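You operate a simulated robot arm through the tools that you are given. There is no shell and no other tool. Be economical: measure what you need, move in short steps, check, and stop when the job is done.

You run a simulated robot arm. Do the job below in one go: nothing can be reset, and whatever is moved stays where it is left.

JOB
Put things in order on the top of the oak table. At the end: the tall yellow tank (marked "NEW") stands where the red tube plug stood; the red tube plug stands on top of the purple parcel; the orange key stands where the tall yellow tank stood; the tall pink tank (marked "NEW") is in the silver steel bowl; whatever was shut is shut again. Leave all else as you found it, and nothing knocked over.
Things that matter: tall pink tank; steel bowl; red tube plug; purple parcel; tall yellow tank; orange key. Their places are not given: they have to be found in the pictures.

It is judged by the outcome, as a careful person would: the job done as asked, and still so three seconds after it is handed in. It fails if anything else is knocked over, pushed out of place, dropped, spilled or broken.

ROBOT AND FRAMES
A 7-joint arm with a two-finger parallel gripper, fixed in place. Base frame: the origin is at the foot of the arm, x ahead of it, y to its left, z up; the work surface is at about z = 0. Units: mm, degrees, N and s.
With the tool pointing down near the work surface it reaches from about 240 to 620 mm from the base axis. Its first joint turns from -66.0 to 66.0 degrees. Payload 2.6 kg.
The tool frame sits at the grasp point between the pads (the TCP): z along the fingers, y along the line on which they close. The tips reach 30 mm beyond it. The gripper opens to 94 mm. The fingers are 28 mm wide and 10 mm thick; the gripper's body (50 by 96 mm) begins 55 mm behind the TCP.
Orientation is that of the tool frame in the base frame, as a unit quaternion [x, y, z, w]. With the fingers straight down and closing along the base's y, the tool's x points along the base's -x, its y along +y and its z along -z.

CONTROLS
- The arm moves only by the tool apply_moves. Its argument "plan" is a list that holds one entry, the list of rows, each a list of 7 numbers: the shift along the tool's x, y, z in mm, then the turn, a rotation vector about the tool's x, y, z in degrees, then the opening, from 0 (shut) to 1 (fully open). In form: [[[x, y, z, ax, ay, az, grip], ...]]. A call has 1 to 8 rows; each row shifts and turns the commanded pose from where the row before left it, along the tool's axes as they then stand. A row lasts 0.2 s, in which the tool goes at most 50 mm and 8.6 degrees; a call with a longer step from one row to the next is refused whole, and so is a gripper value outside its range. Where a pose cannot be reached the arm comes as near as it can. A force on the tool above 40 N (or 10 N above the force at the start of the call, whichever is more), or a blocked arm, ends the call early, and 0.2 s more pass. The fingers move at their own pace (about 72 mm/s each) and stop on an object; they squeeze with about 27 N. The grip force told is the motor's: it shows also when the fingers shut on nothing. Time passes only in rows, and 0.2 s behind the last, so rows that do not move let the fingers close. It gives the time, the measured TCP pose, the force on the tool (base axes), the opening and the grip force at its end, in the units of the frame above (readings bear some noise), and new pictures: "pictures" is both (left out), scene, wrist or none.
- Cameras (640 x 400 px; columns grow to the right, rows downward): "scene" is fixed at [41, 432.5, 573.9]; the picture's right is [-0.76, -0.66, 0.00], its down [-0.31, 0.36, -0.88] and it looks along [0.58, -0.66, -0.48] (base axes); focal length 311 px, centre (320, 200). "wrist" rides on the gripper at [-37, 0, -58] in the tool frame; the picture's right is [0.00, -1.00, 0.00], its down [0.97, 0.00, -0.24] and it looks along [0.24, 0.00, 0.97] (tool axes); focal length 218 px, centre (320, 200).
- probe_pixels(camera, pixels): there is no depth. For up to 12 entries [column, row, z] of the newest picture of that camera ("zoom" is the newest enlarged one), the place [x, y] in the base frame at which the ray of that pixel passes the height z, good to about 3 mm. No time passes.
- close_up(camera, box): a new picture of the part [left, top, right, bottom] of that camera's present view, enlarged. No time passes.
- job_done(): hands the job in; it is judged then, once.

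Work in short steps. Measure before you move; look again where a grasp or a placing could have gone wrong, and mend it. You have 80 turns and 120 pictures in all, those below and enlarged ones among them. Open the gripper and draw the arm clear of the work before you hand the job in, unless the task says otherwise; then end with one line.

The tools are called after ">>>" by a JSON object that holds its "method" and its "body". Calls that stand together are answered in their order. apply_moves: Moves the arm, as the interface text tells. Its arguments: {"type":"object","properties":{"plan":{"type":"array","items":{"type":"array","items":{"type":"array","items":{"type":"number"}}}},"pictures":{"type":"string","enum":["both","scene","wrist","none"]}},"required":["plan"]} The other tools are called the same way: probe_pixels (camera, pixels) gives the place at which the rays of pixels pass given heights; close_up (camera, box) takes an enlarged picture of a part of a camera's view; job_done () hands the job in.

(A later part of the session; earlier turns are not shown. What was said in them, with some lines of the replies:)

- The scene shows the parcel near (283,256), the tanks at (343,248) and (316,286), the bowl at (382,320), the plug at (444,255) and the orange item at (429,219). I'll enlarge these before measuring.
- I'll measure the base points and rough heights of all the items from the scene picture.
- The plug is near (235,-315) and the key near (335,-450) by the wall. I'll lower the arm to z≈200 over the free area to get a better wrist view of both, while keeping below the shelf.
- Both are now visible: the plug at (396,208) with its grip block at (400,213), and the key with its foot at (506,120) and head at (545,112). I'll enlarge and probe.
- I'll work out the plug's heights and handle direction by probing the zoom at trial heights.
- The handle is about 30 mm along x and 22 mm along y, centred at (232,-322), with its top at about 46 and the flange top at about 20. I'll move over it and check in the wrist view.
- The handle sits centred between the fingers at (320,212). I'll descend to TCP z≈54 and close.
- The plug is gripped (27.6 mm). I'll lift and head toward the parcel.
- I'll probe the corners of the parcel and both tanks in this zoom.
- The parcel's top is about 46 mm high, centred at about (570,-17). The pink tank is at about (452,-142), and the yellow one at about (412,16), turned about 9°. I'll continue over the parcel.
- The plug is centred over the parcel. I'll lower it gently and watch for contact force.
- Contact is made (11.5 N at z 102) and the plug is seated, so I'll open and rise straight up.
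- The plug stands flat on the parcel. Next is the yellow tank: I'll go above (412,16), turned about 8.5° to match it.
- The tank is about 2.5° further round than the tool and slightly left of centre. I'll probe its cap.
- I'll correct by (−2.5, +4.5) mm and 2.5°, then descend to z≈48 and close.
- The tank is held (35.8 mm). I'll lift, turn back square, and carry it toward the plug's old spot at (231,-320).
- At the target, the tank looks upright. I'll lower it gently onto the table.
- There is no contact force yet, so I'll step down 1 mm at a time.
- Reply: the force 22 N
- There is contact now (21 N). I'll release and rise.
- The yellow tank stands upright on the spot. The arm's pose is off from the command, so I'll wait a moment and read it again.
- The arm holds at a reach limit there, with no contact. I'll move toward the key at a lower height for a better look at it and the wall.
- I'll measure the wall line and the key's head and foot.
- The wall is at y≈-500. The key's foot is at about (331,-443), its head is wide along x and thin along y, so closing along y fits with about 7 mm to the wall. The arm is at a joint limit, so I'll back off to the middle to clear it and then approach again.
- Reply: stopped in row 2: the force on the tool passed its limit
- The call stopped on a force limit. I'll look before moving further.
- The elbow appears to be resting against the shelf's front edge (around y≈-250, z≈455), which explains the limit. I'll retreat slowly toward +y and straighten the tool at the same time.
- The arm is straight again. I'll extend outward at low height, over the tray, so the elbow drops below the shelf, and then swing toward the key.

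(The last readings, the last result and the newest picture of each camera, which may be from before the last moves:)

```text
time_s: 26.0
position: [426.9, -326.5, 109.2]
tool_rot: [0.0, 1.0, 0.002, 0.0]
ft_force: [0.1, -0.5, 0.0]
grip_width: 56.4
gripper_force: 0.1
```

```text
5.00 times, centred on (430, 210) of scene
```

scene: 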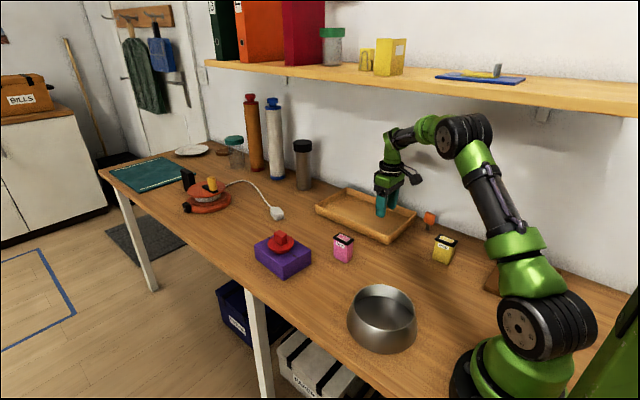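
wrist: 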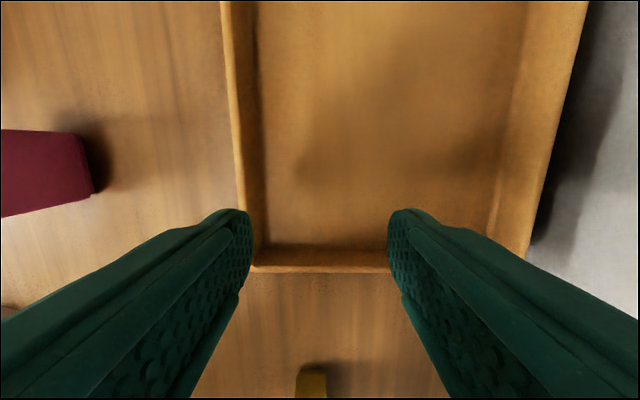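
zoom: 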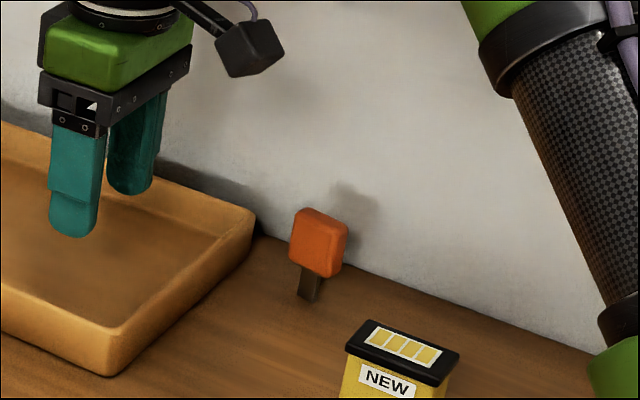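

I'll probe the key's foot and head in this clear zoom.

>>> {"method": "probe_pixels", "body": {"camera": "zoom", "pixels": [[299, 297, 0], [314, 302, 0], [321, 290, 0], [290, 258, 25], [330, 277, 25], [341, 264, 25], [295, 212, 55], [334, 232, 55], [348, 226, 55], [303, 208, 55], [303, 208, 65], [334, 232, 65]]}}

```text
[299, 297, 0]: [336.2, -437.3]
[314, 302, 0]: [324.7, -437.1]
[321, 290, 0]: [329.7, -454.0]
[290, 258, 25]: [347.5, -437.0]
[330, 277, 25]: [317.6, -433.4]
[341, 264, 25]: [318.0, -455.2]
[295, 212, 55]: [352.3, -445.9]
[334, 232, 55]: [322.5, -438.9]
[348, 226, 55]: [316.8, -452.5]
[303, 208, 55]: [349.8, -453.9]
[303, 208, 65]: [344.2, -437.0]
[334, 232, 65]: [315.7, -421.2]
```

The key's head spans x 317–348 and y about -453 to -436, with its top at z≈57. I'll swing over to (332,-428) at the same height and look.

>>> {"method": "apply_moves", "body": {"plan": [[[24, -20, 0, 0, 0, 0, 0.6], [24, -25, 0, 0, 0, 0, 0.6], [24, -28, 0, 0, 0, 0, 0.6], [23, -28, 0, 0, 0, 0, 0.6], [0, 0, 0, 0, 0, 0, 0.6]]]}}

>>> {"method": "close_up", "body": {"camera": "wrist", "box": [220, 120, 460, 270]}}

>>> {"method": "close_up", "body": {"camera": "scene", "box": [390, 130, 490, 250]}}

```text
time_s: 27.2
position: [333.5, -428.4, 108.0]
tool_rot: [0.0, 1.0, 0.001, 0.001]
ft_force: [0.0, -0.4, 0.5]
grip_width: 56.5
gripper_force: 0.0
```

scene: 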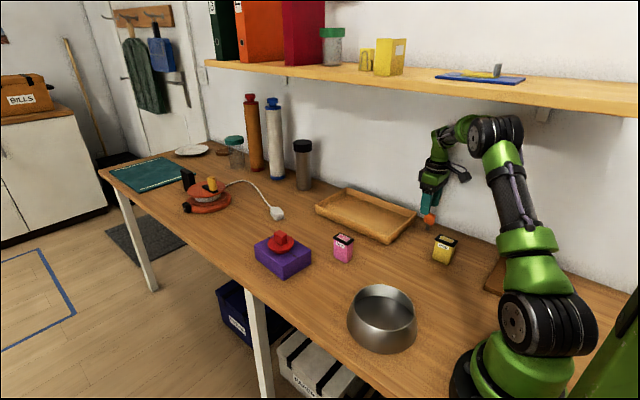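
wrist: 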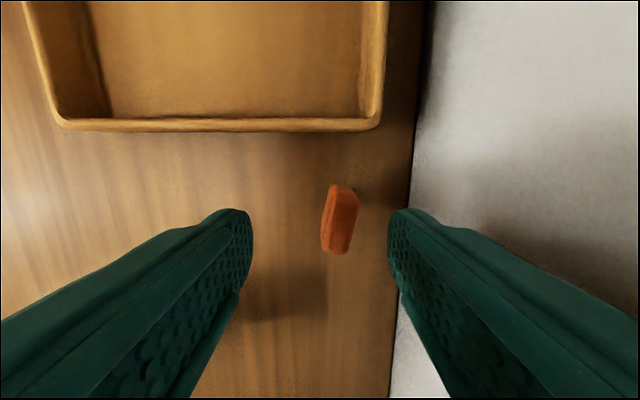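

```text
2.67 times, centred on (340, 195) of wrist
```

zoom: 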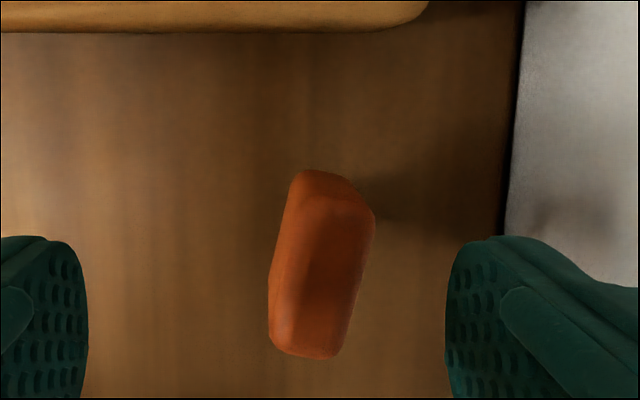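

```text
3.33 times, centred on (440, 190) of scene
```

zoom: 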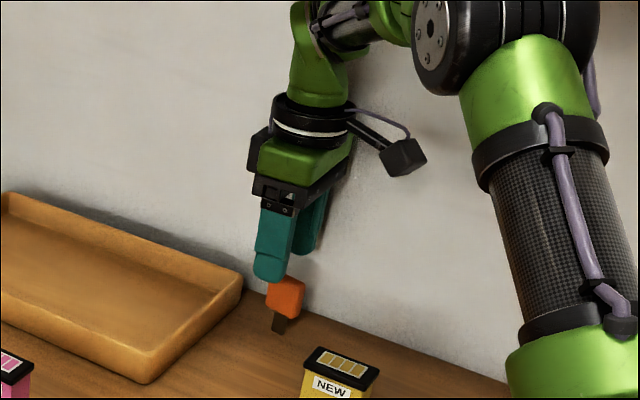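

The key is turned about -13° with its top at zoom (322,265). I'll probe its top face.

>>> {"method": "close_up", "body": {"camera": "wrist", "box": [290, 165, 386, 225]}}

>>> {"method": "probe_pixels", "body": {"camera": "wrist", "pixels": [[342, 222, 57], [347, 190, 57], [338, 251, 57], [330, 222, 57], [354, 222, 57], [400, 320, 0], [411, 190, 0], [420, 100, 0], [390, 390, 0]]}}

```text
6.67 times, centred on (338, 195) of wrist
```

zoom: 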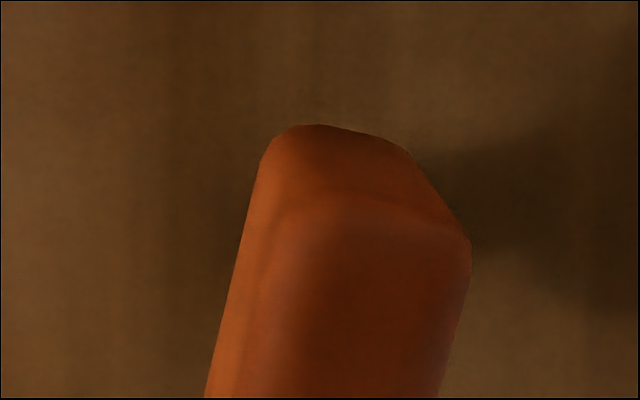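

```text
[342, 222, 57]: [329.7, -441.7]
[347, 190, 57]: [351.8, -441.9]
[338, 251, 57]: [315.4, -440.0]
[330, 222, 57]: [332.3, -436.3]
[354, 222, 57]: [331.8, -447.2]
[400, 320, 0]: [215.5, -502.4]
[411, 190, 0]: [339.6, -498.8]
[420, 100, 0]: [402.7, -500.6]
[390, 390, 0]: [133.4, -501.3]
```

The key's centre is about (331,-443) and the wall is at -500.5. I'll shift over it with 6° of yaw, which leaves about 6 mm to the wall, then descend partway and check.

>>> {"method": "apply_moves", "body": {"plan": [[[2.5, -8, 0, 0, 0, 6, 0.6], [0, -7, 0, 0, 0, 0, 0.6], [0, 0, 20, 0, 0, 0, 0.6], [0, 0, 0, 0, 0, 0, 0.6]]]}}

>>> {"method": "close_up", "body": {"camera": "scene", "box": [390, 150, 490, 240]}}

```text
time_s: 28.2
position: [330.5, -445.7, 89.1]
tool_rot: [0.052, 0.999, 0.001, 0.0]
ft_force: [-0.3, 0.4, -0.2]
grip_width: 56.3
gripper_force: 0.0
```

scene: 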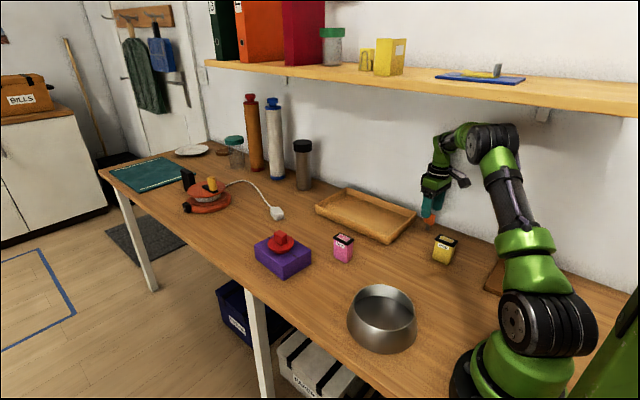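
wrist: 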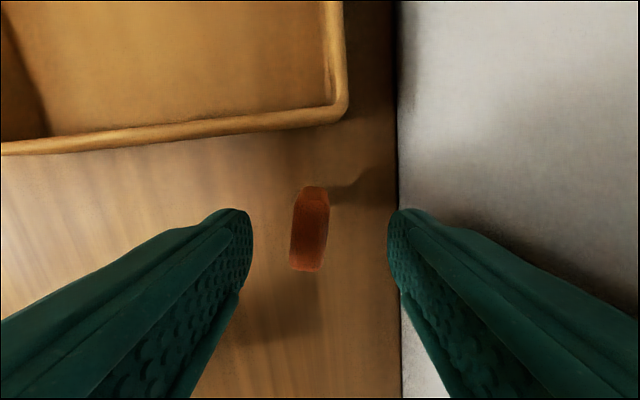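

```text
4.44 times, centred on (440, 195) of scene
```

zoom: 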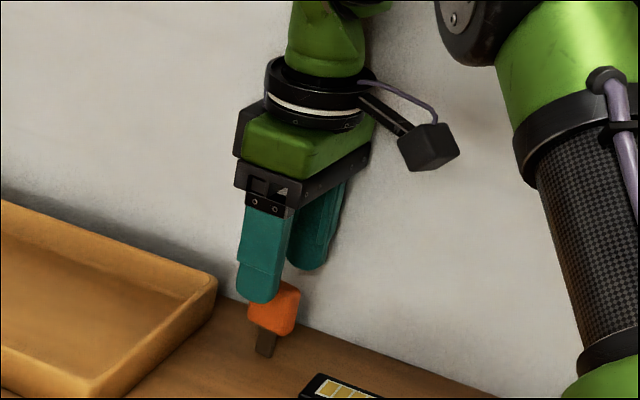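

The key sits 4 mm to the room side of the tool centre. I'll shift +4 mm, add 4° of yaw, descend to z≈55 and close.

>>> {"method": "apply_moves", "body": {"plan": [[[0, 4, 0, 0, 0, 4, 0.6], [0, 0, 17, 0, 0, 0, 0.6], [0, 0, 16, 0, 0, 0, 0.6], [0, 0, 0, 0, 0, 0, 0.4], [0, 0, 0, 0, 0, 0, 0.2], [0, 0, 0, 0, 0, 0, 0.1], [0, 0, 0, 0, 0, 0, 0], [0, 0, 0, 0, 0, 0, 0]]]}}

>>> {"method": "close_up", "body": {"camera": "scene", "box": [390, 170, 490, 250]}}

```text
time_s: 30.0
position: [333.0, -439.9, 55.9]
tool_rot: [0.088, 0.996, 0.001, 0.0]
ft_force: [0.4, 0.2, -0.6]
grip_width: 19.6
gripper_force: 27.0
```

scene: 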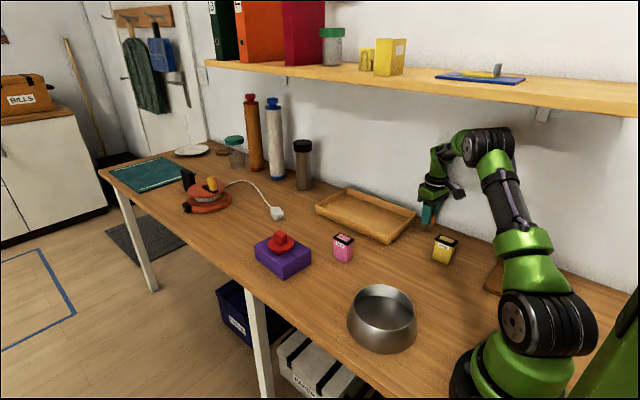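
wrist: 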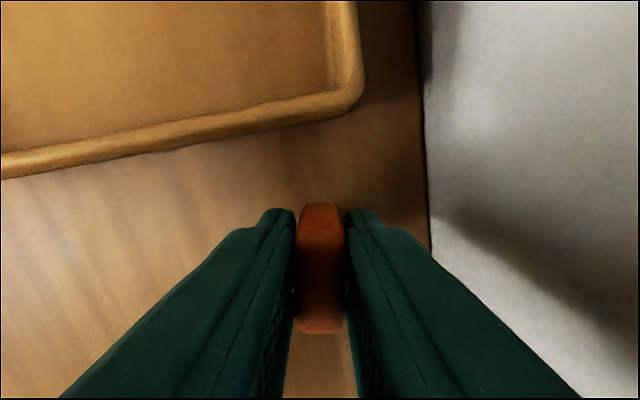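

```text
5.00 times, centred on (440, 210) of scene
```

zoom: 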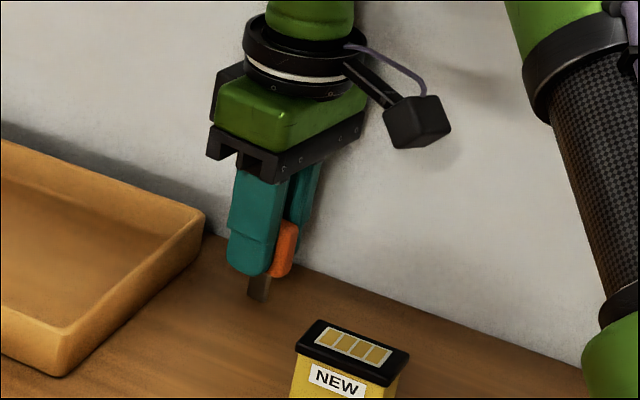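

The key is held (19.6 mm) and upright. I'll lift, straighten the yaw and retrace the low path.

>>> {"method": "apply_moves", "body": {"plan": [[[0, 0, -15, 0, 0, 0, 0], [0, 0, -25, 0, 0, 0, 0], [0, 0, -15, 0, 0, -5, 0], [0, 10, 0, 0, 0, -5, 0], [-24, 25, 0, 0, 0, 0, 0], [-24, 28, 0, 0, 0, 0, 0], [-24, 28, 0, 0, 0, 0, 0], [-24, 28, 0, 0, 0, 0, 0]]]}}

>>> {"method": "close_up", "body": {"camera": "scene", "box": [340, 150, 480, 262]}}

```text
time_s: 31.8
position: [429.1, -320.8, 112.4]
tool_rot: [0.0, 1.0, 0.001, 0.0]
ft_force: [1.1, -0.6, -0.3]
grip_width: 19.5
gripper_force: 26.7
```

scene: 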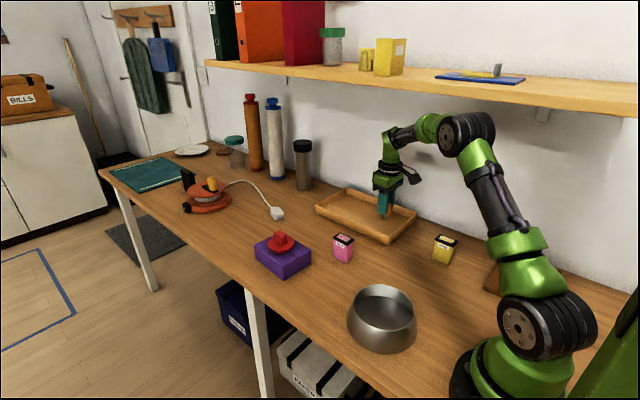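
wrist: 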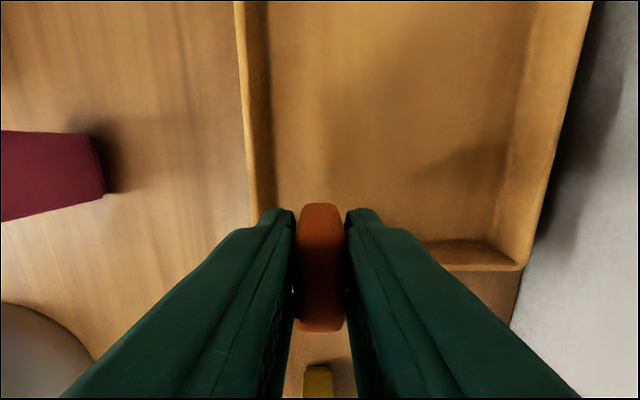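

```text
3.57 times, centred on (410, 206) of scene
```

zoom: 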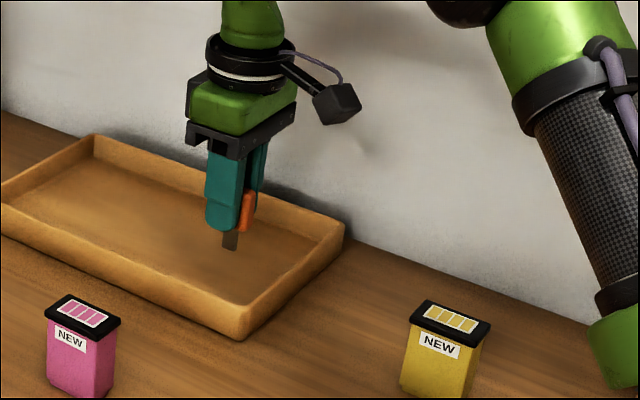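

The key hangs straight. I'll rise and carry it past the pink tank on the robot side, toward (411,19).

>>> {"method": "apply_moves", "body": {"plan": [[[12, 35, -14, 0, 0, 0, 0], [12, 35, -14, 0, 0, 0, 0], [12, 35, -14, 0, 0, 0, 0], [12, 35, -14, 0, 0, 0, 0], [-6, 45, 0, 0, 0, 0, 0], [-8, 48, 0, 0, 0, 0, 0], [-8, 48, 0, 0, 0, 0, 0], [-8, 48, 0, 0, 0, 0, 0]]], "pictures": "none"}}

>>> {"method": "apply_moves", "body": {"plan": [[[0, 11, 20, 0, 0, 0, 0], [0, 0, 40, 0, 0, 0, 0], [0, 0, 25, 0, 0, 0, 0], [0, 0, 0, 0, 0, 0, 0]]]}}

>>> {"method": "close_up", "body": {"camera": "scene", "box": [260, 220, 380, 320]}}

```text
time_s: 33.6
position: [411.8, 9.3, 164.6]
tool_rot: [0.001, 1.0, 0.001, 0.001]
ft_force: [0.2, -0.7, -0.5]
grip_width: 19.4
gripper_force: 26.9
```

```text
time_s: 34.6
position: [412.2, 19.9, 81.6]
tool_rot: [0.0, 1.0, 0.0, 0.001]
ft_force: [0.0, -0.7, -0.1]
grip_width: 19.4
gripper_force: 26.9
```

scene: 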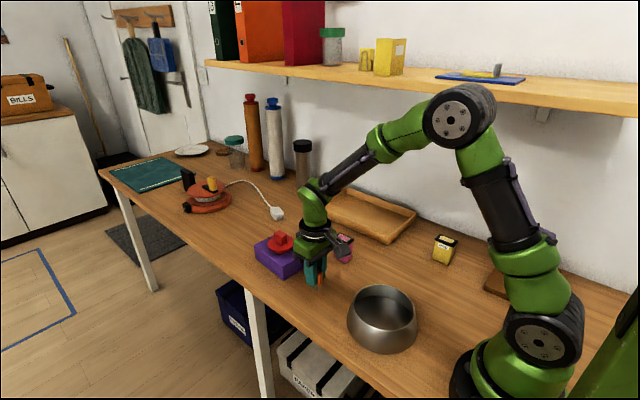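
wrist: 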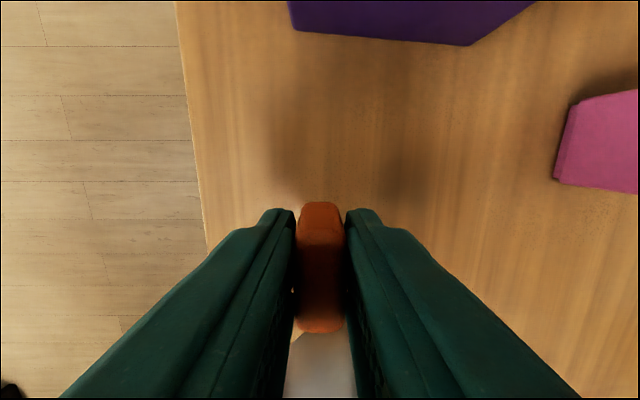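

```text
4.00 times, centred on (320, 270) of scene
```

zoom: 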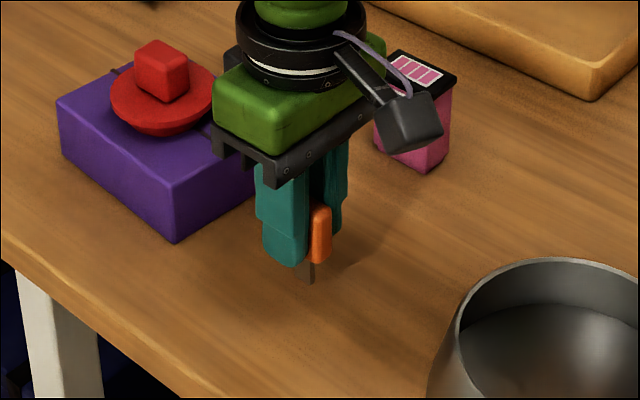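

I'm over the yellow tank's old spot. I'll lower to just above the table.

>>> {"method": "apply_moves", "body": {"plan": [[[0, 0, 15, 0, 0, 0, 0], [0, 0, 8, 0, 0, 0, 0], [0, 0, 1, 0, 0, 0, 0], [0, 0, 0, 0, 0, 0, 0]]], "pictures": "none"}}

>>> {"method": "apply_moves", "body": {"plan": [[[0, 0, 1, 0, 0, 0, 0], [0, 0, 0, 0, 0, 0, 0]]], "pictures": "none"}}

>>> {"method": "close_up", "body": {"camera": "scene", "box": [290, 240, 350, 300]}}

```text
time_s: 35.6
position: [411.3, 18.6, 58.9]
tool_rot: [0.0, 1.0, 0.0, 0.0]
ft_force: [0.0, 0.2, -0.2]
grip_width: 19.6
gripper_force: 27.0
```

```text
time_s: 36.2
position: [410.3, 19.6, 58.8]
tool_rot: [0.0, 1.0, 0.0, 0.0]
ft_force: [-0.1, 0.5, -1.2]
grip_width: 19.2
gripper_force: 26.8
```

```text
6.67 times, centred on (320, 270) of scene
```

zoom: 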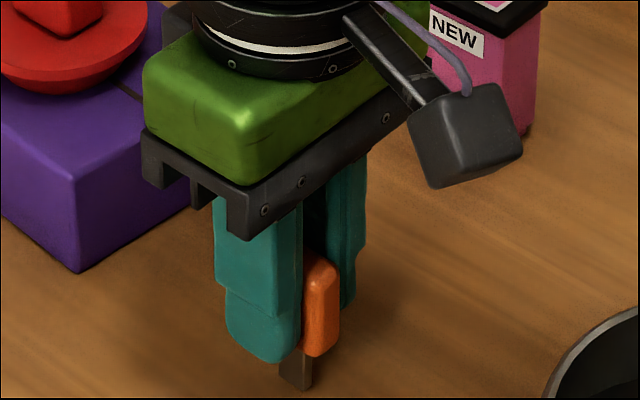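

No contact yet; I'll keep going in 1 mm steps.

>>> {"method": "apply_moves", "body": {"plan": [[[0, 0, 1, 0, 0, 0, 0], [0, 0, 0, 0, 0, 0, 0]]], "pictures": "none"}}

>>> {"method": "apply_moves", "body": {"plan": [[[0, 0, 0.8, 0, 0, 0, 0], [0, 0, 0, 0, 0, 0, 0]]], "pictures": "none"}}

```text
time_s: 36.8
position: [410.4, 19.1, 57.2]
tool_rot: [0.0, 1.0, 0.001, 0.0]
ft_force: [0.6, 0.1, -0.4]
grip_width: 19.3
gripper_force: 27.0
```

```text
time_s: 37.4
position: [411.6, 19.2, 56.8]
tool_rot: [-0.001, 1.0, 0.001, 0.001]
ft_force: [-0.7, 0.3, 0.1]
grip_width: 19.4
gripper_force: 26.7
```

>>> {"method": "apply_moves", "body": {"plan": [[[0, 0, 0.8, 0, 0, 0, 0], [0, 0, 0, 0, 0, 0, 0]]], "pictures": "none"}}

>>> {"method": "apply_moves", "body": {"plan": [[[0, 0, 0.6, 0, 0, 0, 0], [0, 0, 0, 0, 0, 0, 0]]], "pictures": "none"}}

```text
time_s: 38.0
position: [411.1, 18.6, 56.4]
tool_rot: [0.001, 1.0, 0.001, 0.001]
ft_force: [-2.7, -0.3, 14.7]
grip_width: 19.3
gripper_force: 27.0
```

```text
time_s: 38.6
position: [411.7, 19.2, 54.9]
tool_rot: [0.0, 1.0, 0.001, 0.002]
ft_force: [-2.0, 0.7, 19.8]
grip_width: 19.7
gripper_force: 27.3
```

The foot is in contact. I'll ease off 0.6 mm, open slowly, and look before rising.

>>> {"method": "apply_moves", "body": {"plan": [[[0, 0, -0.6, 0, 0, 0, 0], [0, 0, 0, 0, 0, 0, 0.26], [0, 0, 0, 0, 0, 0, 0.32], [0, 0, 0, 0, 0, 0, 0.42], [0, 0, 0, 0, 0, 0, 0.5], [0, 0, 0, 0, 0, 0, 0.5]]]}}

>>> {"method": "close_up", "body": {"camera": "scene", "box": [290, 240, 350, 300]}}

```text
time_s: 40.0
position: [410.1, 19.7, 55.8]
tool_rot: [-0.001, 1.0, 0.002, 0.0]
ft_force: [0.6, 0.5, -0.1]
grip_width: 47.1
gripper_force: 0.1
```

scene: 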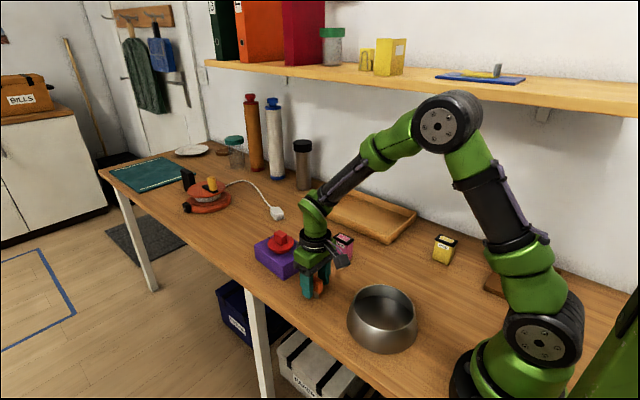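
wrist: 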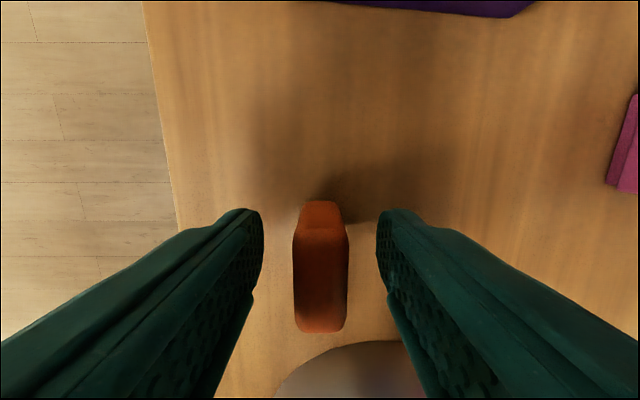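

```text
6.67 times, centred on (320, 270) of scene
```

zoom: 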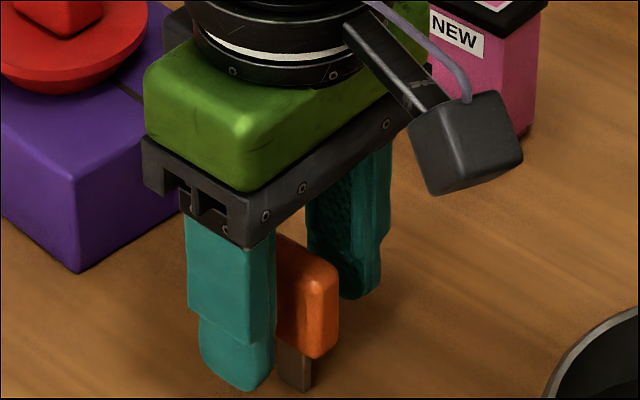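

The key stands free between the fingers. I'll rise straight up.

>>> {"method": "apply_moves", "body": {"plan": [[[0, 0, -15, 0, 0, 0, 0.5], [0, 0, -35, 0, 0, 0, 0.5], [0, 0, -45, 0, 0, 0, 0.5], [0, 0, -25, 0, 0, 0, 0.7], [0, 0, 0, 0, 0, 0, 0.7]]]}}

>>> {"method": "close_up", "body": {"camera": "scene", "box": [280, 220, 440, 360]}}

```text
time_s: 41.2
position: [410.6, 19.4, 174.9]
tool_rot: [0.0, 1.0, 0.001, 0.0]
ft_force: [0.6, -1.3, 0.1]
grip_width: 65.9
gripper_force: 0.0
```

scene: 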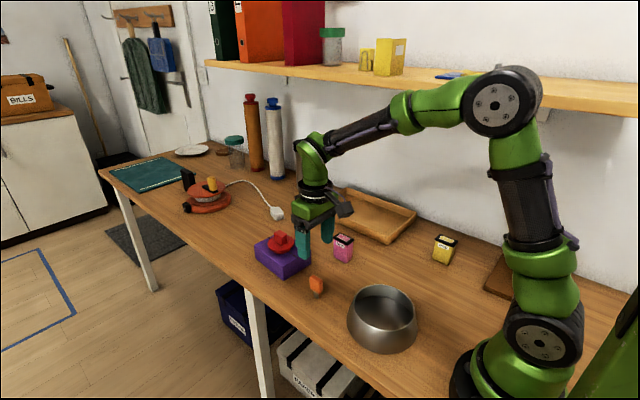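
wrist: 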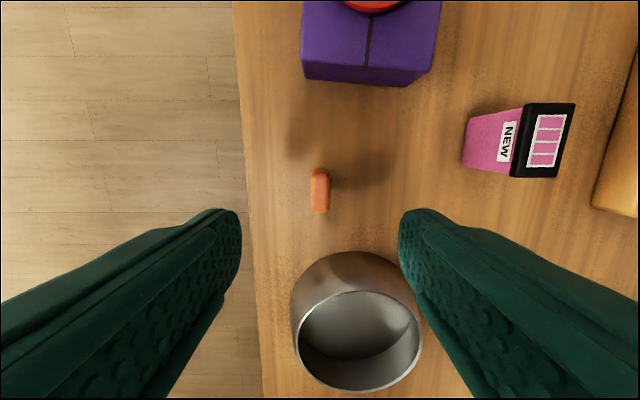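

```text
2.86 times, centred on (360, 290) of scene
```

zoom: 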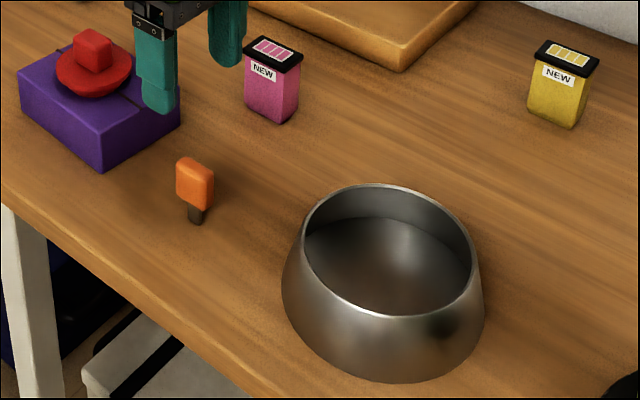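

The key stands upright. I'll move above the pink tank.

>>> {"method": "apply_moves", "body": {"plan": [[[-10, -40.3, 5, 0, 0, 0, 0.75], [-10, -40.3, 6, 0, 0, 0, 0.75], [-10, -40.3, 6, 0, 0, 0, 0.75], [-10, -40.3, 6, 0, 0, 0, 0.75], [0, 0, 0, 0, 0, 0, 0.75]]]}}

>>> {"method": "close_up", "body": {"camera": "wrist", "box": [220, 130, 420, 255]}}

>>> {"method": "probe_pixels", "body": {"camera": "zoom", "pixels": [[320, 200, 68], [320, 260, 68]]}}

```text
time_s: 42.4
position: [449.7, -144.4, 151.3]
tool_rot: [-0.001, 1.0, 0.002, 0.0]
ft_force: [-1.2, 0.3, -0.2]
grip_width: 70.5
gripper_force: 0.1
```

scene: 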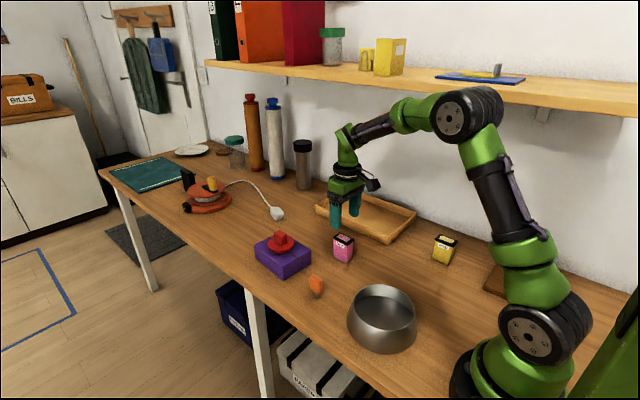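
wrist: 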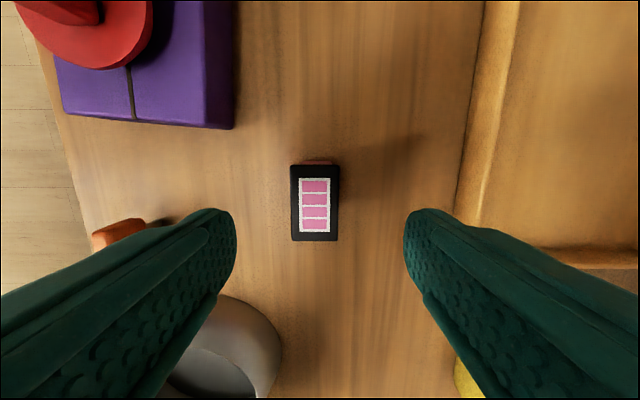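

```text
3.20 times, centred on (320, 192) of wrist
```

zoom: 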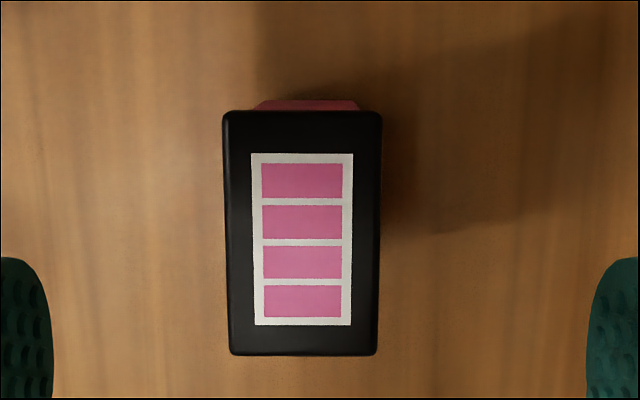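

```text
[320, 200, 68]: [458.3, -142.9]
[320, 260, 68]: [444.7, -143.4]
```

The tank is square to the tool and 3.5 mm toward +y. I'll correct, descend to z≈58 and grip.

>>> {"method": "apply_moves", "body": {"plan": [[[-1, 3.5, 0, 0, 0, 0, 0.75], [0, 0, 40, 0, 0, 0, 0.75], [0, 0, 35, 0, 0, 0, 0.75], [0, 0, 18, 0, 0, 0, 0.75], [0, 0, 0, 0, 0, 0, 0.4], [0, 0, 0, 0, 0, 0, 0], [0, 0, 0, 0, 0, 0, 0], [0, 0, 0, 0, 0, 0, 0]]]}}

>>> {"method": "close_up", "body": {"camera": "scene", "box": [335, 270, 431, 360]}}

```text
time_s: 44.2
position: [451.5, -137.7, 58.6]
tool_rot: [0.0, 1.0, 0.001, 0.0]
ft_force: [-0.6, 1.6, 0.9]
grip_width: 35.8
gripper_force: 27.2
```

scene: 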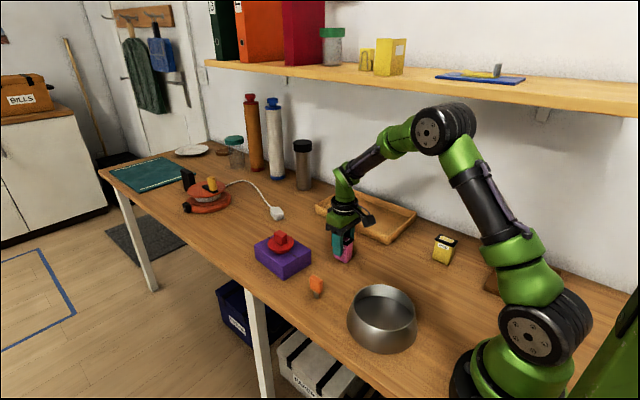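
wrist: 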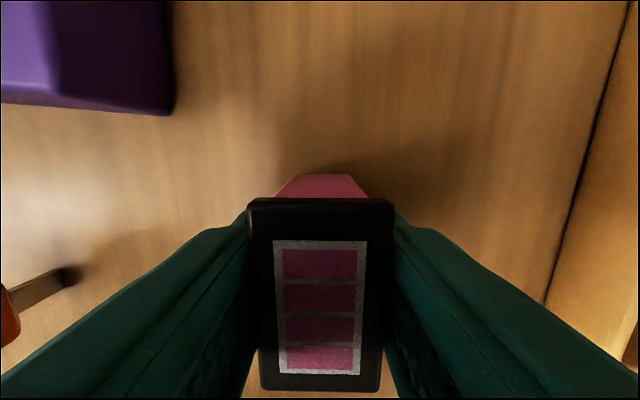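

```text
4.44 times, centred on (383, 315) of scene
```

zoom: 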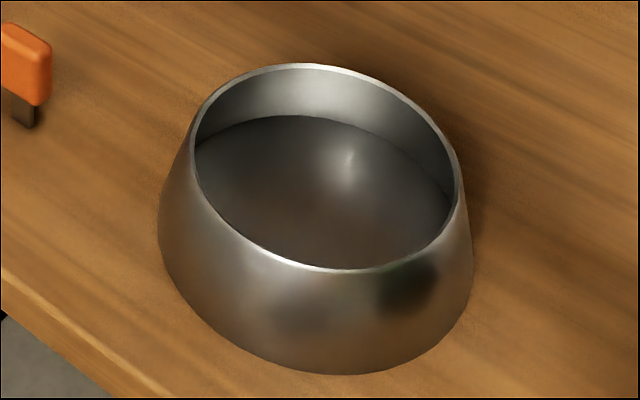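

The pink tank is held. I'll measure the bowl's rim, base and inner floor.

>>> {"method": "probe_pixels", "body": {"camera": "zoom", "pixels": [[194, 140, 60], [460, 185, 60], [300, 65, 60], [345, 270, 60], [194, 140, 50], [460, 185, 50], [340, 373, 0], [160, 240, 0], [473, 275, 0], [270, 118, 0], [270, 118, 25], [196, 145, 25]]}}

>>> {"method": "apply_moves", "body": {"plan": [[[0, 0, -20, 0, 0, 0, 0], [0, 0, -40, 0, 0, 0, 0], [0, 0, -45, 0, 0, 0, 0], [0, 0, -35, 0, 0, 0, 0], [25, 10, 0, 0, 0, 0, 0], [25, 10, 0, 0, 0, 0, 0], [0, 0, 0, 0, 0, 0, 0]]]}}

```text
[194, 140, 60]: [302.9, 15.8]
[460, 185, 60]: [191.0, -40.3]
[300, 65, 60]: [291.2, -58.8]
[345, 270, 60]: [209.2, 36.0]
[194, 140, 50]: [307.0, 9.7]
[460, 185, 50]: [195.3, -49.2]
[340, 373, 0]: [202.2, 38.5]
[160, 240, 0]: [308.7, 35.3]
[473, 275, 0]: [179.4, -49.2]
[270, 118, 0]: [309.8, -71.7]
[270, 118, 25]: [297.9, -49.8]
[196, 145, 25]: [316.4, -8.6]
```

```text
time_s: 45.8
position: [401.6, -119.7, 199.6]
tool_rot: [0.0, 1.0, 0.0, 0.001]
ft_force: [0.0, 0.0, 0.3]
grip_width: 35.6
gripper_force: 26.7
```

scene: 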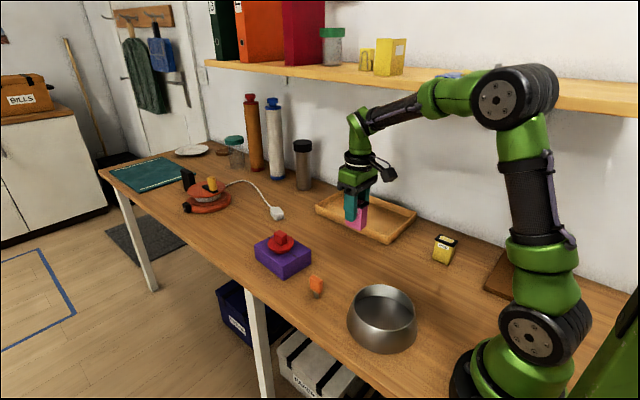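
wrist: 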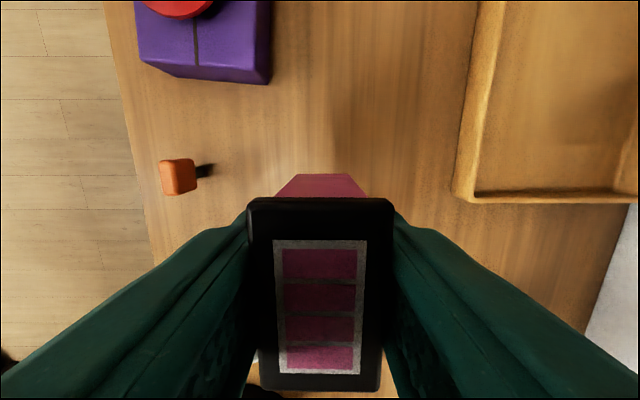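

The rim is at z≈50, centred at about (251,-20) with inner radius about 60. I'll go to (262,-20) above it; the tank's foot will be at z≈110.

>>> {"method": "apply_moves", "body": {"plan": [[[35, 25, 5, 0, 0, 0, 0], [35, 25, 8, 0, 0, 0, 0], [35, 25, 8, 0, 0, 0, 0], [34.5, 24, 9, 0, 0, 0, 0], [0, 0, 0, 0, 0, 0, 0]]]}}

>>> {"method": "close_up", "body": {"camera": "scene", "box": [315, 220, 451, 370]}}

```text
time_s: 47.0
position: [261.0, -19.4, 168.9]
tool_rot: [0.001, 1.0, 0.002, 0.002]
ft_force: [-0.4, -0.2, -0.7]
grip_width: 35.7
gripper_force: 27.1
```

scene: 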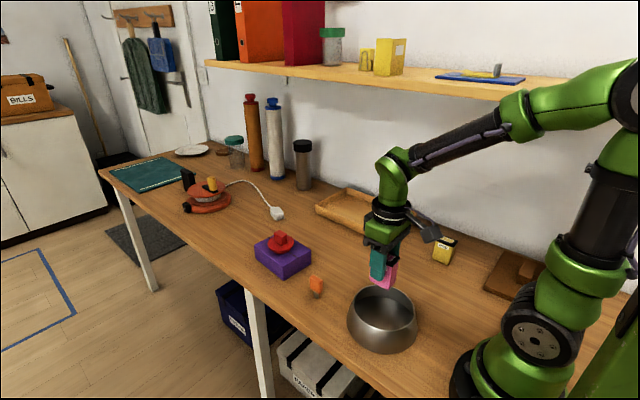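
wrist: 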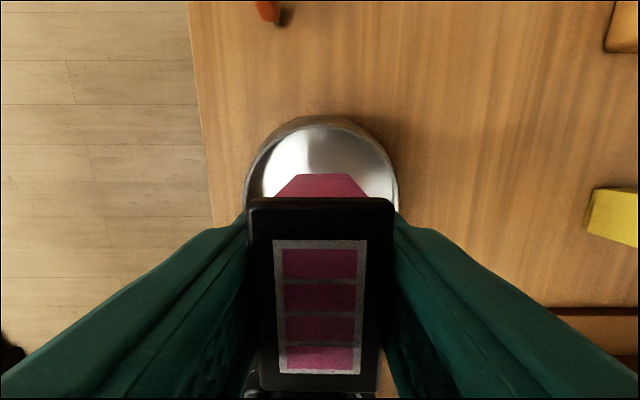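

```text
2.67 times, centred on (383, 295) of scene
```

zoom: 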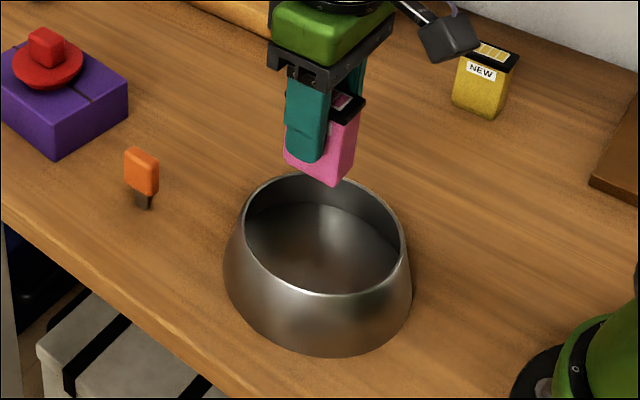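

In y the bowl is centred (columns 247–397). I'll check x with the rim's far edge.

>>> {"method": "probe_pixels", "body": {"camera": "wrist", "pixels": [[320, 124, 50], [320, 124, 60], [396, 190, 50], [250, 190, 50]]}}

```text
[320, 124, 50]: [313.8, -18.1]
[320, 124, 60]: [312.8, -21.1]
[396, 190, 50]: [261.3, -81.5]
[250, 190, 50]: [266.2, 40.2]
```

There's clearance all round. I'll lower into the bowl, then go slowly near the floor.

>>> {"method": "apply_moves", "body": {"plan": [[[0, 0, 35, 0, 0, 0, 0], [0, 0, 25, 0, 0, 0, 0], [0, 0, 18, 0, 0, 0, 0], [0, 0, 0, 0, 0, 0, 0]]]}}

>>> {"method": "close_up", "body": {"camera": "scene", "box": [335, 230, 431, 360]}}

```text
time_s: 48.0
position: [262.4, -20.0, 92.8]
tool_rot: [0.0, 1.0, 0.001, 0.0]
ft_force: [-0.1, 0.6, -0.5]
grip_width: 35.5
gripper_force: 26.9
```

scene: 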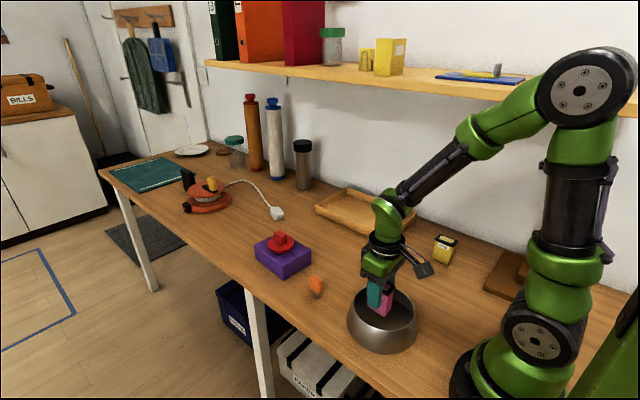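
wrist: 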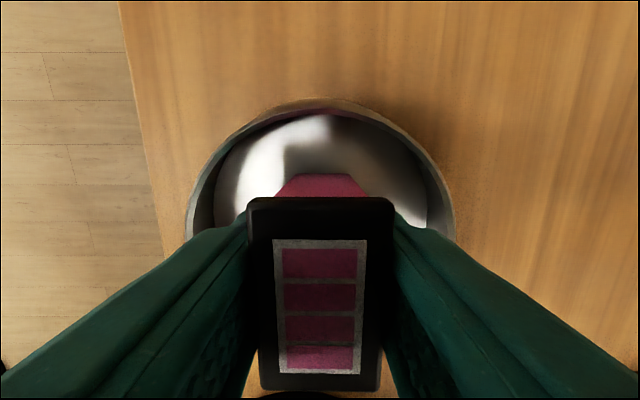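

```text
3.08 times, centred on (383, 295) of scene
```

zoom: 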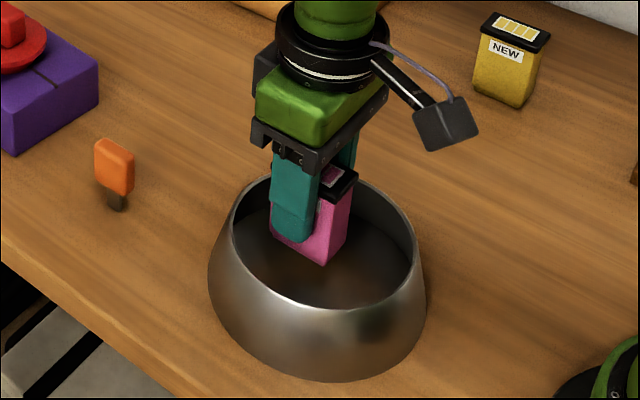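

The tank is well inside. I'll continue down in small steps until it touches.

>>> {"method": "apply_moves", "body": {"plan": [[[0, 0, 4, 0, 0, 0, 0], [0, 0, 3, 0, 0, 0, 0], [0, 0, 0, 0, 0, 0, 0]]], "pictures": "none"}}

>>> {"method": "apply_moves", "body": {"plan": [[[0, 0, 2, 0, 0, 0, 0], [0, 0, 2, 0, 0, 0, 0], [0, 0, 0, 0, 0, 0, 0]]], "pictures": "none"}}

>>> {"method": "apply_moves", "body": {"plan": [[[0, 0, 2, 0, 0, 0, 0], [0, 0, 1, 0, 0, 0, 0], [0, 0, 0, 0, 0, 0, 0]]], "pictures": "scene"}}

```text
time_s: 48.8
position: [261.9, -19.1, 84.8]
tool_rot: [0.0, 1.0, 0.0, 0.0]
ft_force: [0.1, 0.8, -0.2]
grip_width: 35.7
gripper_force: 26.7
```

```text
time_s: 49.6
position: [261.3, -20.0, 80.9]
tool_rot: [0.0, 1.0, 0.002, -0.001]
ft_force: [-0.6, 0.2, -1.0]
grip_width: 35.7
gripper_force: 27.0
```

```text
time_s: 50.4
position: [263.5, -19.2, 76.9]
tool_rot: [0.0, 1.0, 0.001, 0.0]
ft_force: [-0.2, 0.3, -0.8]
grip_width: 35.7
gripper_force: 27.3
```

scene: 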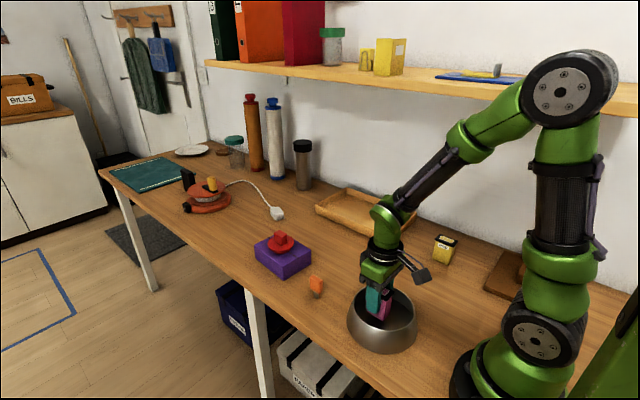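

Still no contact at z 77; I'll keep stepping.

>>> {"method": "apply_moves", "body": {"plan": [[[0, 0, 2, 0, 0, 0, 0], [0, 0, 1, 0, 0, 0, 0], [0, 0, 0, 0, 0, 0, 0]]], "pictures": "none"}}

>>> {"method": "apply_moves", "body": {"plan": [[[0, 0, 1, 0, 0, 0, 0], [0, 0, 1, 0, 0, 0, 0], [0, 0, 0, 0, 0, 0, 0]]], "pictures": "none"}}

>>> {"method": "apply_moves", "body": {"plan": [[[0, 0, 1, 0, 0, 0, 0], [0, 0, 0.8, 0, 0, 0, 0], [0, 0, 0, 0, 0, 0, 0]]], "pictures": "none"}}

```text
time_s: 51.2
position: [261.6, -19.3, 74.0]
tool_rot: [-0.001, 1.0, 0.002, 0.0]
ft_force: [-0.2, -0.4, -1.0]
grip_width: 35.9
gripper_force: 27.5
```

```text
time_s: 52.0
position: [262.6, -19.1, 72.0]
tool_rot: [0.001, 1.0, 0.0, 0.001]
ft_force: [0.3, -0.3, -0.9]
grip_width: 36.0
gripper_force: 27.2
```

```text
time_s: 52.8
position: [262.9, -20.1, 70.3]
tool_rot: [0.0, 1.0, 0.001, 0.001]
ft_force: [-1.1, -0.3, -1.5]
grip_width: 36.0
gripper_force: 27.6
```

>>> {"method": "apply_moves", "body": {"plan": [[[0, 0, 1, 0, 0, 0, 0], [0, 0, 1, 0, 0, 0, 0], [0, 0, 0, 0, 0, 0, 0]]], "pictures": "none"}}

>>> {"method": "apply_moves", "body": {"plan": [[[0, 0, 1, 0, 0, 0, 0], [0, 0, 0.8, 0, 0, 0, 0], [0, 0, 0, 0, 0, 0, 0]]], "pictures": "none"}}

>>> {"method": "apply_moves", "body": {"plan": [[[0, 0, 0.8, 0, 0, 0, 0], [0, 0, 0.7, 0, 0, 0, 0], [0, 0, 0, 0, 0, 0, 0]]], "pictures": "none"}}

```text
time_s: 53.6
position: [262.7, -20.4, 68.1]
tool_rot: [0.0, 1.0, 0.001, 0.0]
ft_force: [0.1, 0.6, -0.4]
grip_width: 35.8
gripper_force: 27.3
```

```text
time_s: 54.4
position: [262.9, -19.5, 66.9]
tool_rot: [0.001, 1.0, 0.001, 0.0]
ft_force: [0.7, 0.0, -0.3]
grip_width: 35.9
gripper_force: 26.6
```

```text
time_s: 55.2
position: [262.9, -19.8, 65.3]
tool_rot: [0.0, 1.0, 0.001, 0.001]
ft_force: [-0.4, -0.3, -0.1]
grip_width: 35.7
gripper_force: 27.0
```

The bottom is now about 6 mm above the table with still no contact. A few more fine steps.

>>> {"method": "apply_moves", "body": {"plan": [[[0, 0, 0.8, 0, 0, 0, 0], [0, 0, 0.7, 0, 0, 0, 0], [0, 0, 0, 0, 0, 0, 0]]], "pictures": "none"}}

>>> {"method": "apply_moves", "body": {"plan": [[[0, 0, 0.8, 0, 0, 0, 0], [0, 0, 0.5, 0, 0, 0, 0], [0, 0, 0, 0, 0, 0, 0]]], "pictures": "none"}}

>>> {"method": "close_up", "body": {"camera": "scene", "box": [345, 260, 421, 350]}}

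```text
time_s: 56.0
position: [262.7, -19.5, 64.7]
tool_rot: [0.0, 1.0, 0.001, 0.002]
ft_force: [-0.7, -2.5, 7.5]
grip_width: 35.7
gripper_force: 27.2
```

```text
time_s: 56.8
position: [263.4, -19.9, 62.7]
tool_rot: [0.0, 1.0, 0.001, 0.002]
ft_force: [-2.3, -3.5, 26.5]
grip_width: 35.8
gripper_force: 26.7
```

```text
4.44 times, centred on (383, 305) of scene
```

zoom: 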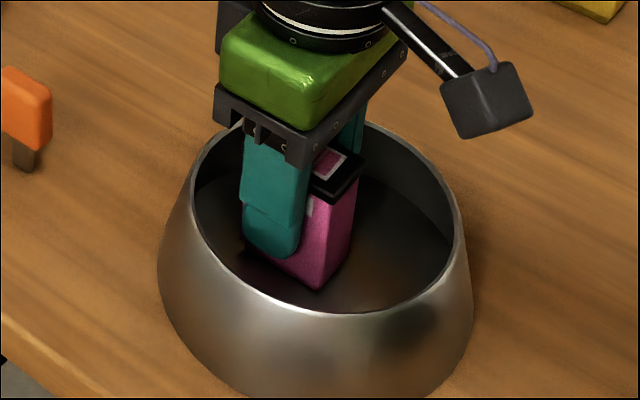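

The tank is on the bowl floor (26 N). I'll ease off 1 mm, open moderately to 52 mm so the fingers stay inside the bowl, and rise straight up.

>>> {"method": "apply_moves", "body": {"plan": [[[0, 0, -1, 0, 0, 0, 0], [0, 0, 0, 0, 0, 0, 0.45], [0, 0, 0, 0, 0, 0, 0.53], [0, 0, 0, 0, 0, 0, 0.53], [0, 0, -15, 0, 0, 0, 0.53], [0, 0, -40, 0, 0, 0, 0.53], [0, 0, -45, 0, 0, 0, 0.53], [0, 0, 0, 0, 0, 0, 0.53]]]}}

>>> {"method": "close_up", "body": {"camera": "scene", "box": [335, 250, 431, 360]}}

```text
time_s: 58.6
position: [260.7, -19.7, 163.1]
tool_rot: [0.0, 1.0, 0.001, 0.0]
ft_force: [0.4, 0.0, -0.9]
grip_width: 49.8
gripper_force: 0.3
```

scene: 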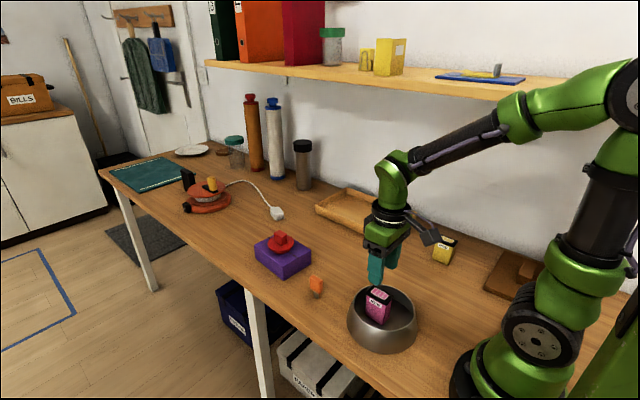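
wrist: 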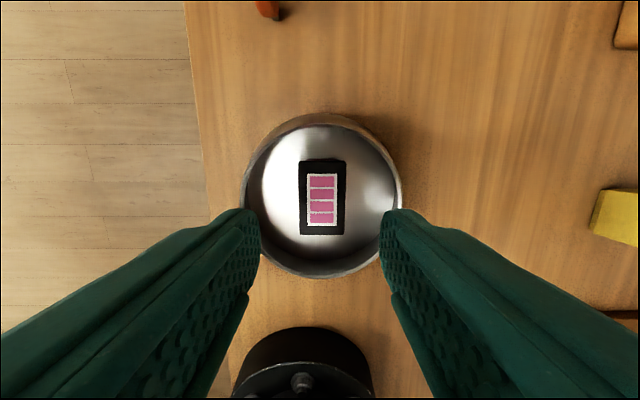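

```text
3.64 times, centred on (383, 305) of scene
```

zoom: 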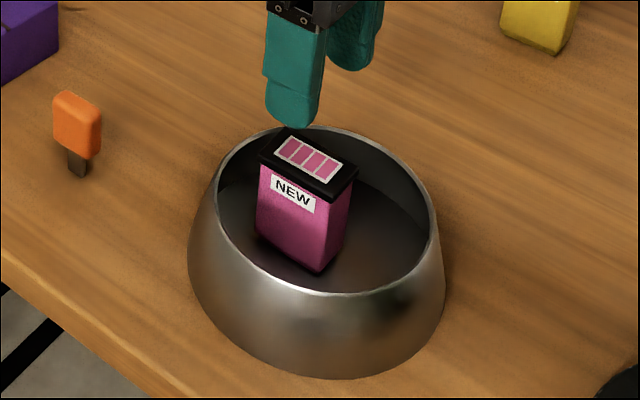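

All four placements look right. I'll draw the arm up and clear, back near its start pose, and check everything once more.

>>> {"method": "apply_moves", "body": {"plan": [[[-15, -5, -35, 0, 0, 0, 0.8], [-20, -6, -35, 0, 0, 0, 0.8], [-20, -6, -35, 0, 0, 0, 0.8], [-25, -6, -30, 0, 0, 0, 0.8], [-30, -6, -25, 0, 0, 0, 0.8], [-30, -6, -15, 0, 0, 0, 0.8], [0, 0, 0, 0, 0, 0, 0.8]]]}}

>>> {"method": "close_up", "body": {"camera": "scene", "box": [240, 190, 480, 360]}}

>>> {"method": "probe_pixels", "body": {"camera": "scene", "pixels": [[443, 261, 0], [317, 297, 0]]}}

```text
time_s: 60.2
position: [404.0, -56.5, 337.6]
tool_rot: [0.0, 1.0, 0.001, 0.0]
ft_force: [-0.1, -0.2, 0.0]
grip_width: 75.0
gripper_force: 0.0
```

scene: 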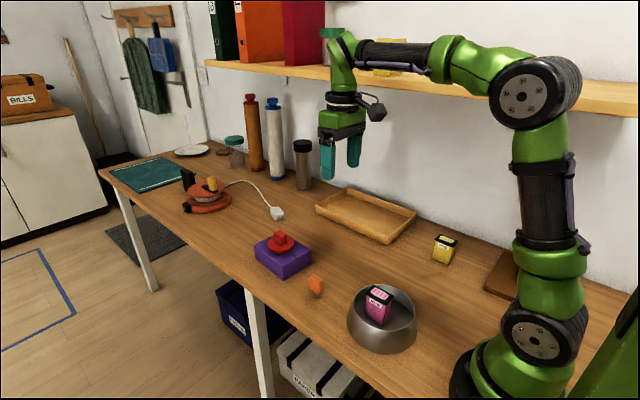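
wrist: 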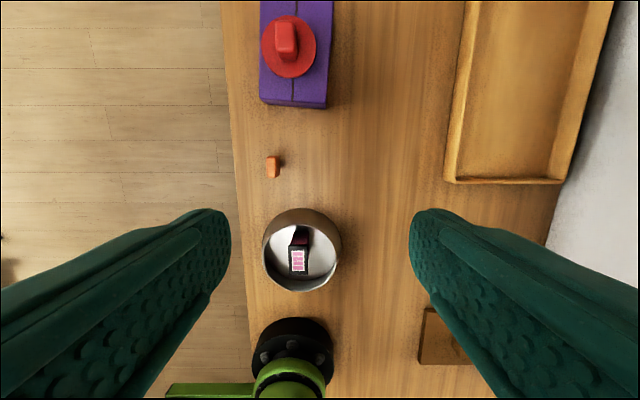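

```text
2.35 times, centred on (360, 275) of scene
```

zoom: 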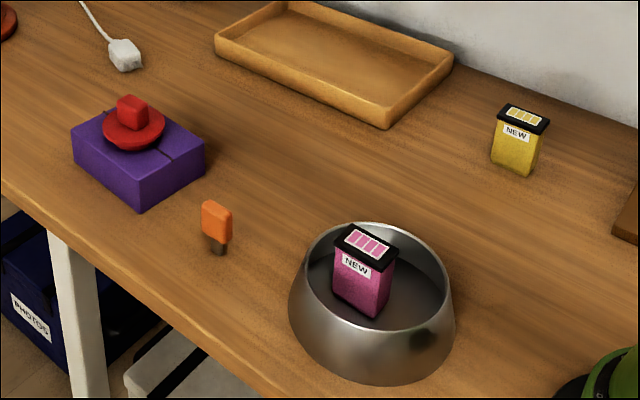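

```text
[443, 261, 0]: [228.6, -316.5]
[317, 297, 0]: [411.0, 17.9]
```

Everything stands where it should, nothing else looks moved, nothing had to be opened, and the arm is clear with the gripper open. I'm handing the job in.

>>> {"method": "job_done", "body": {}}

```text
The job is handed in.
```

The job is done and handed in: the yellow tank stands on the plug's old spot, the plug is on the parcel, the key stands on the yellow tank's old spot, and the pink tank is in the bowl.
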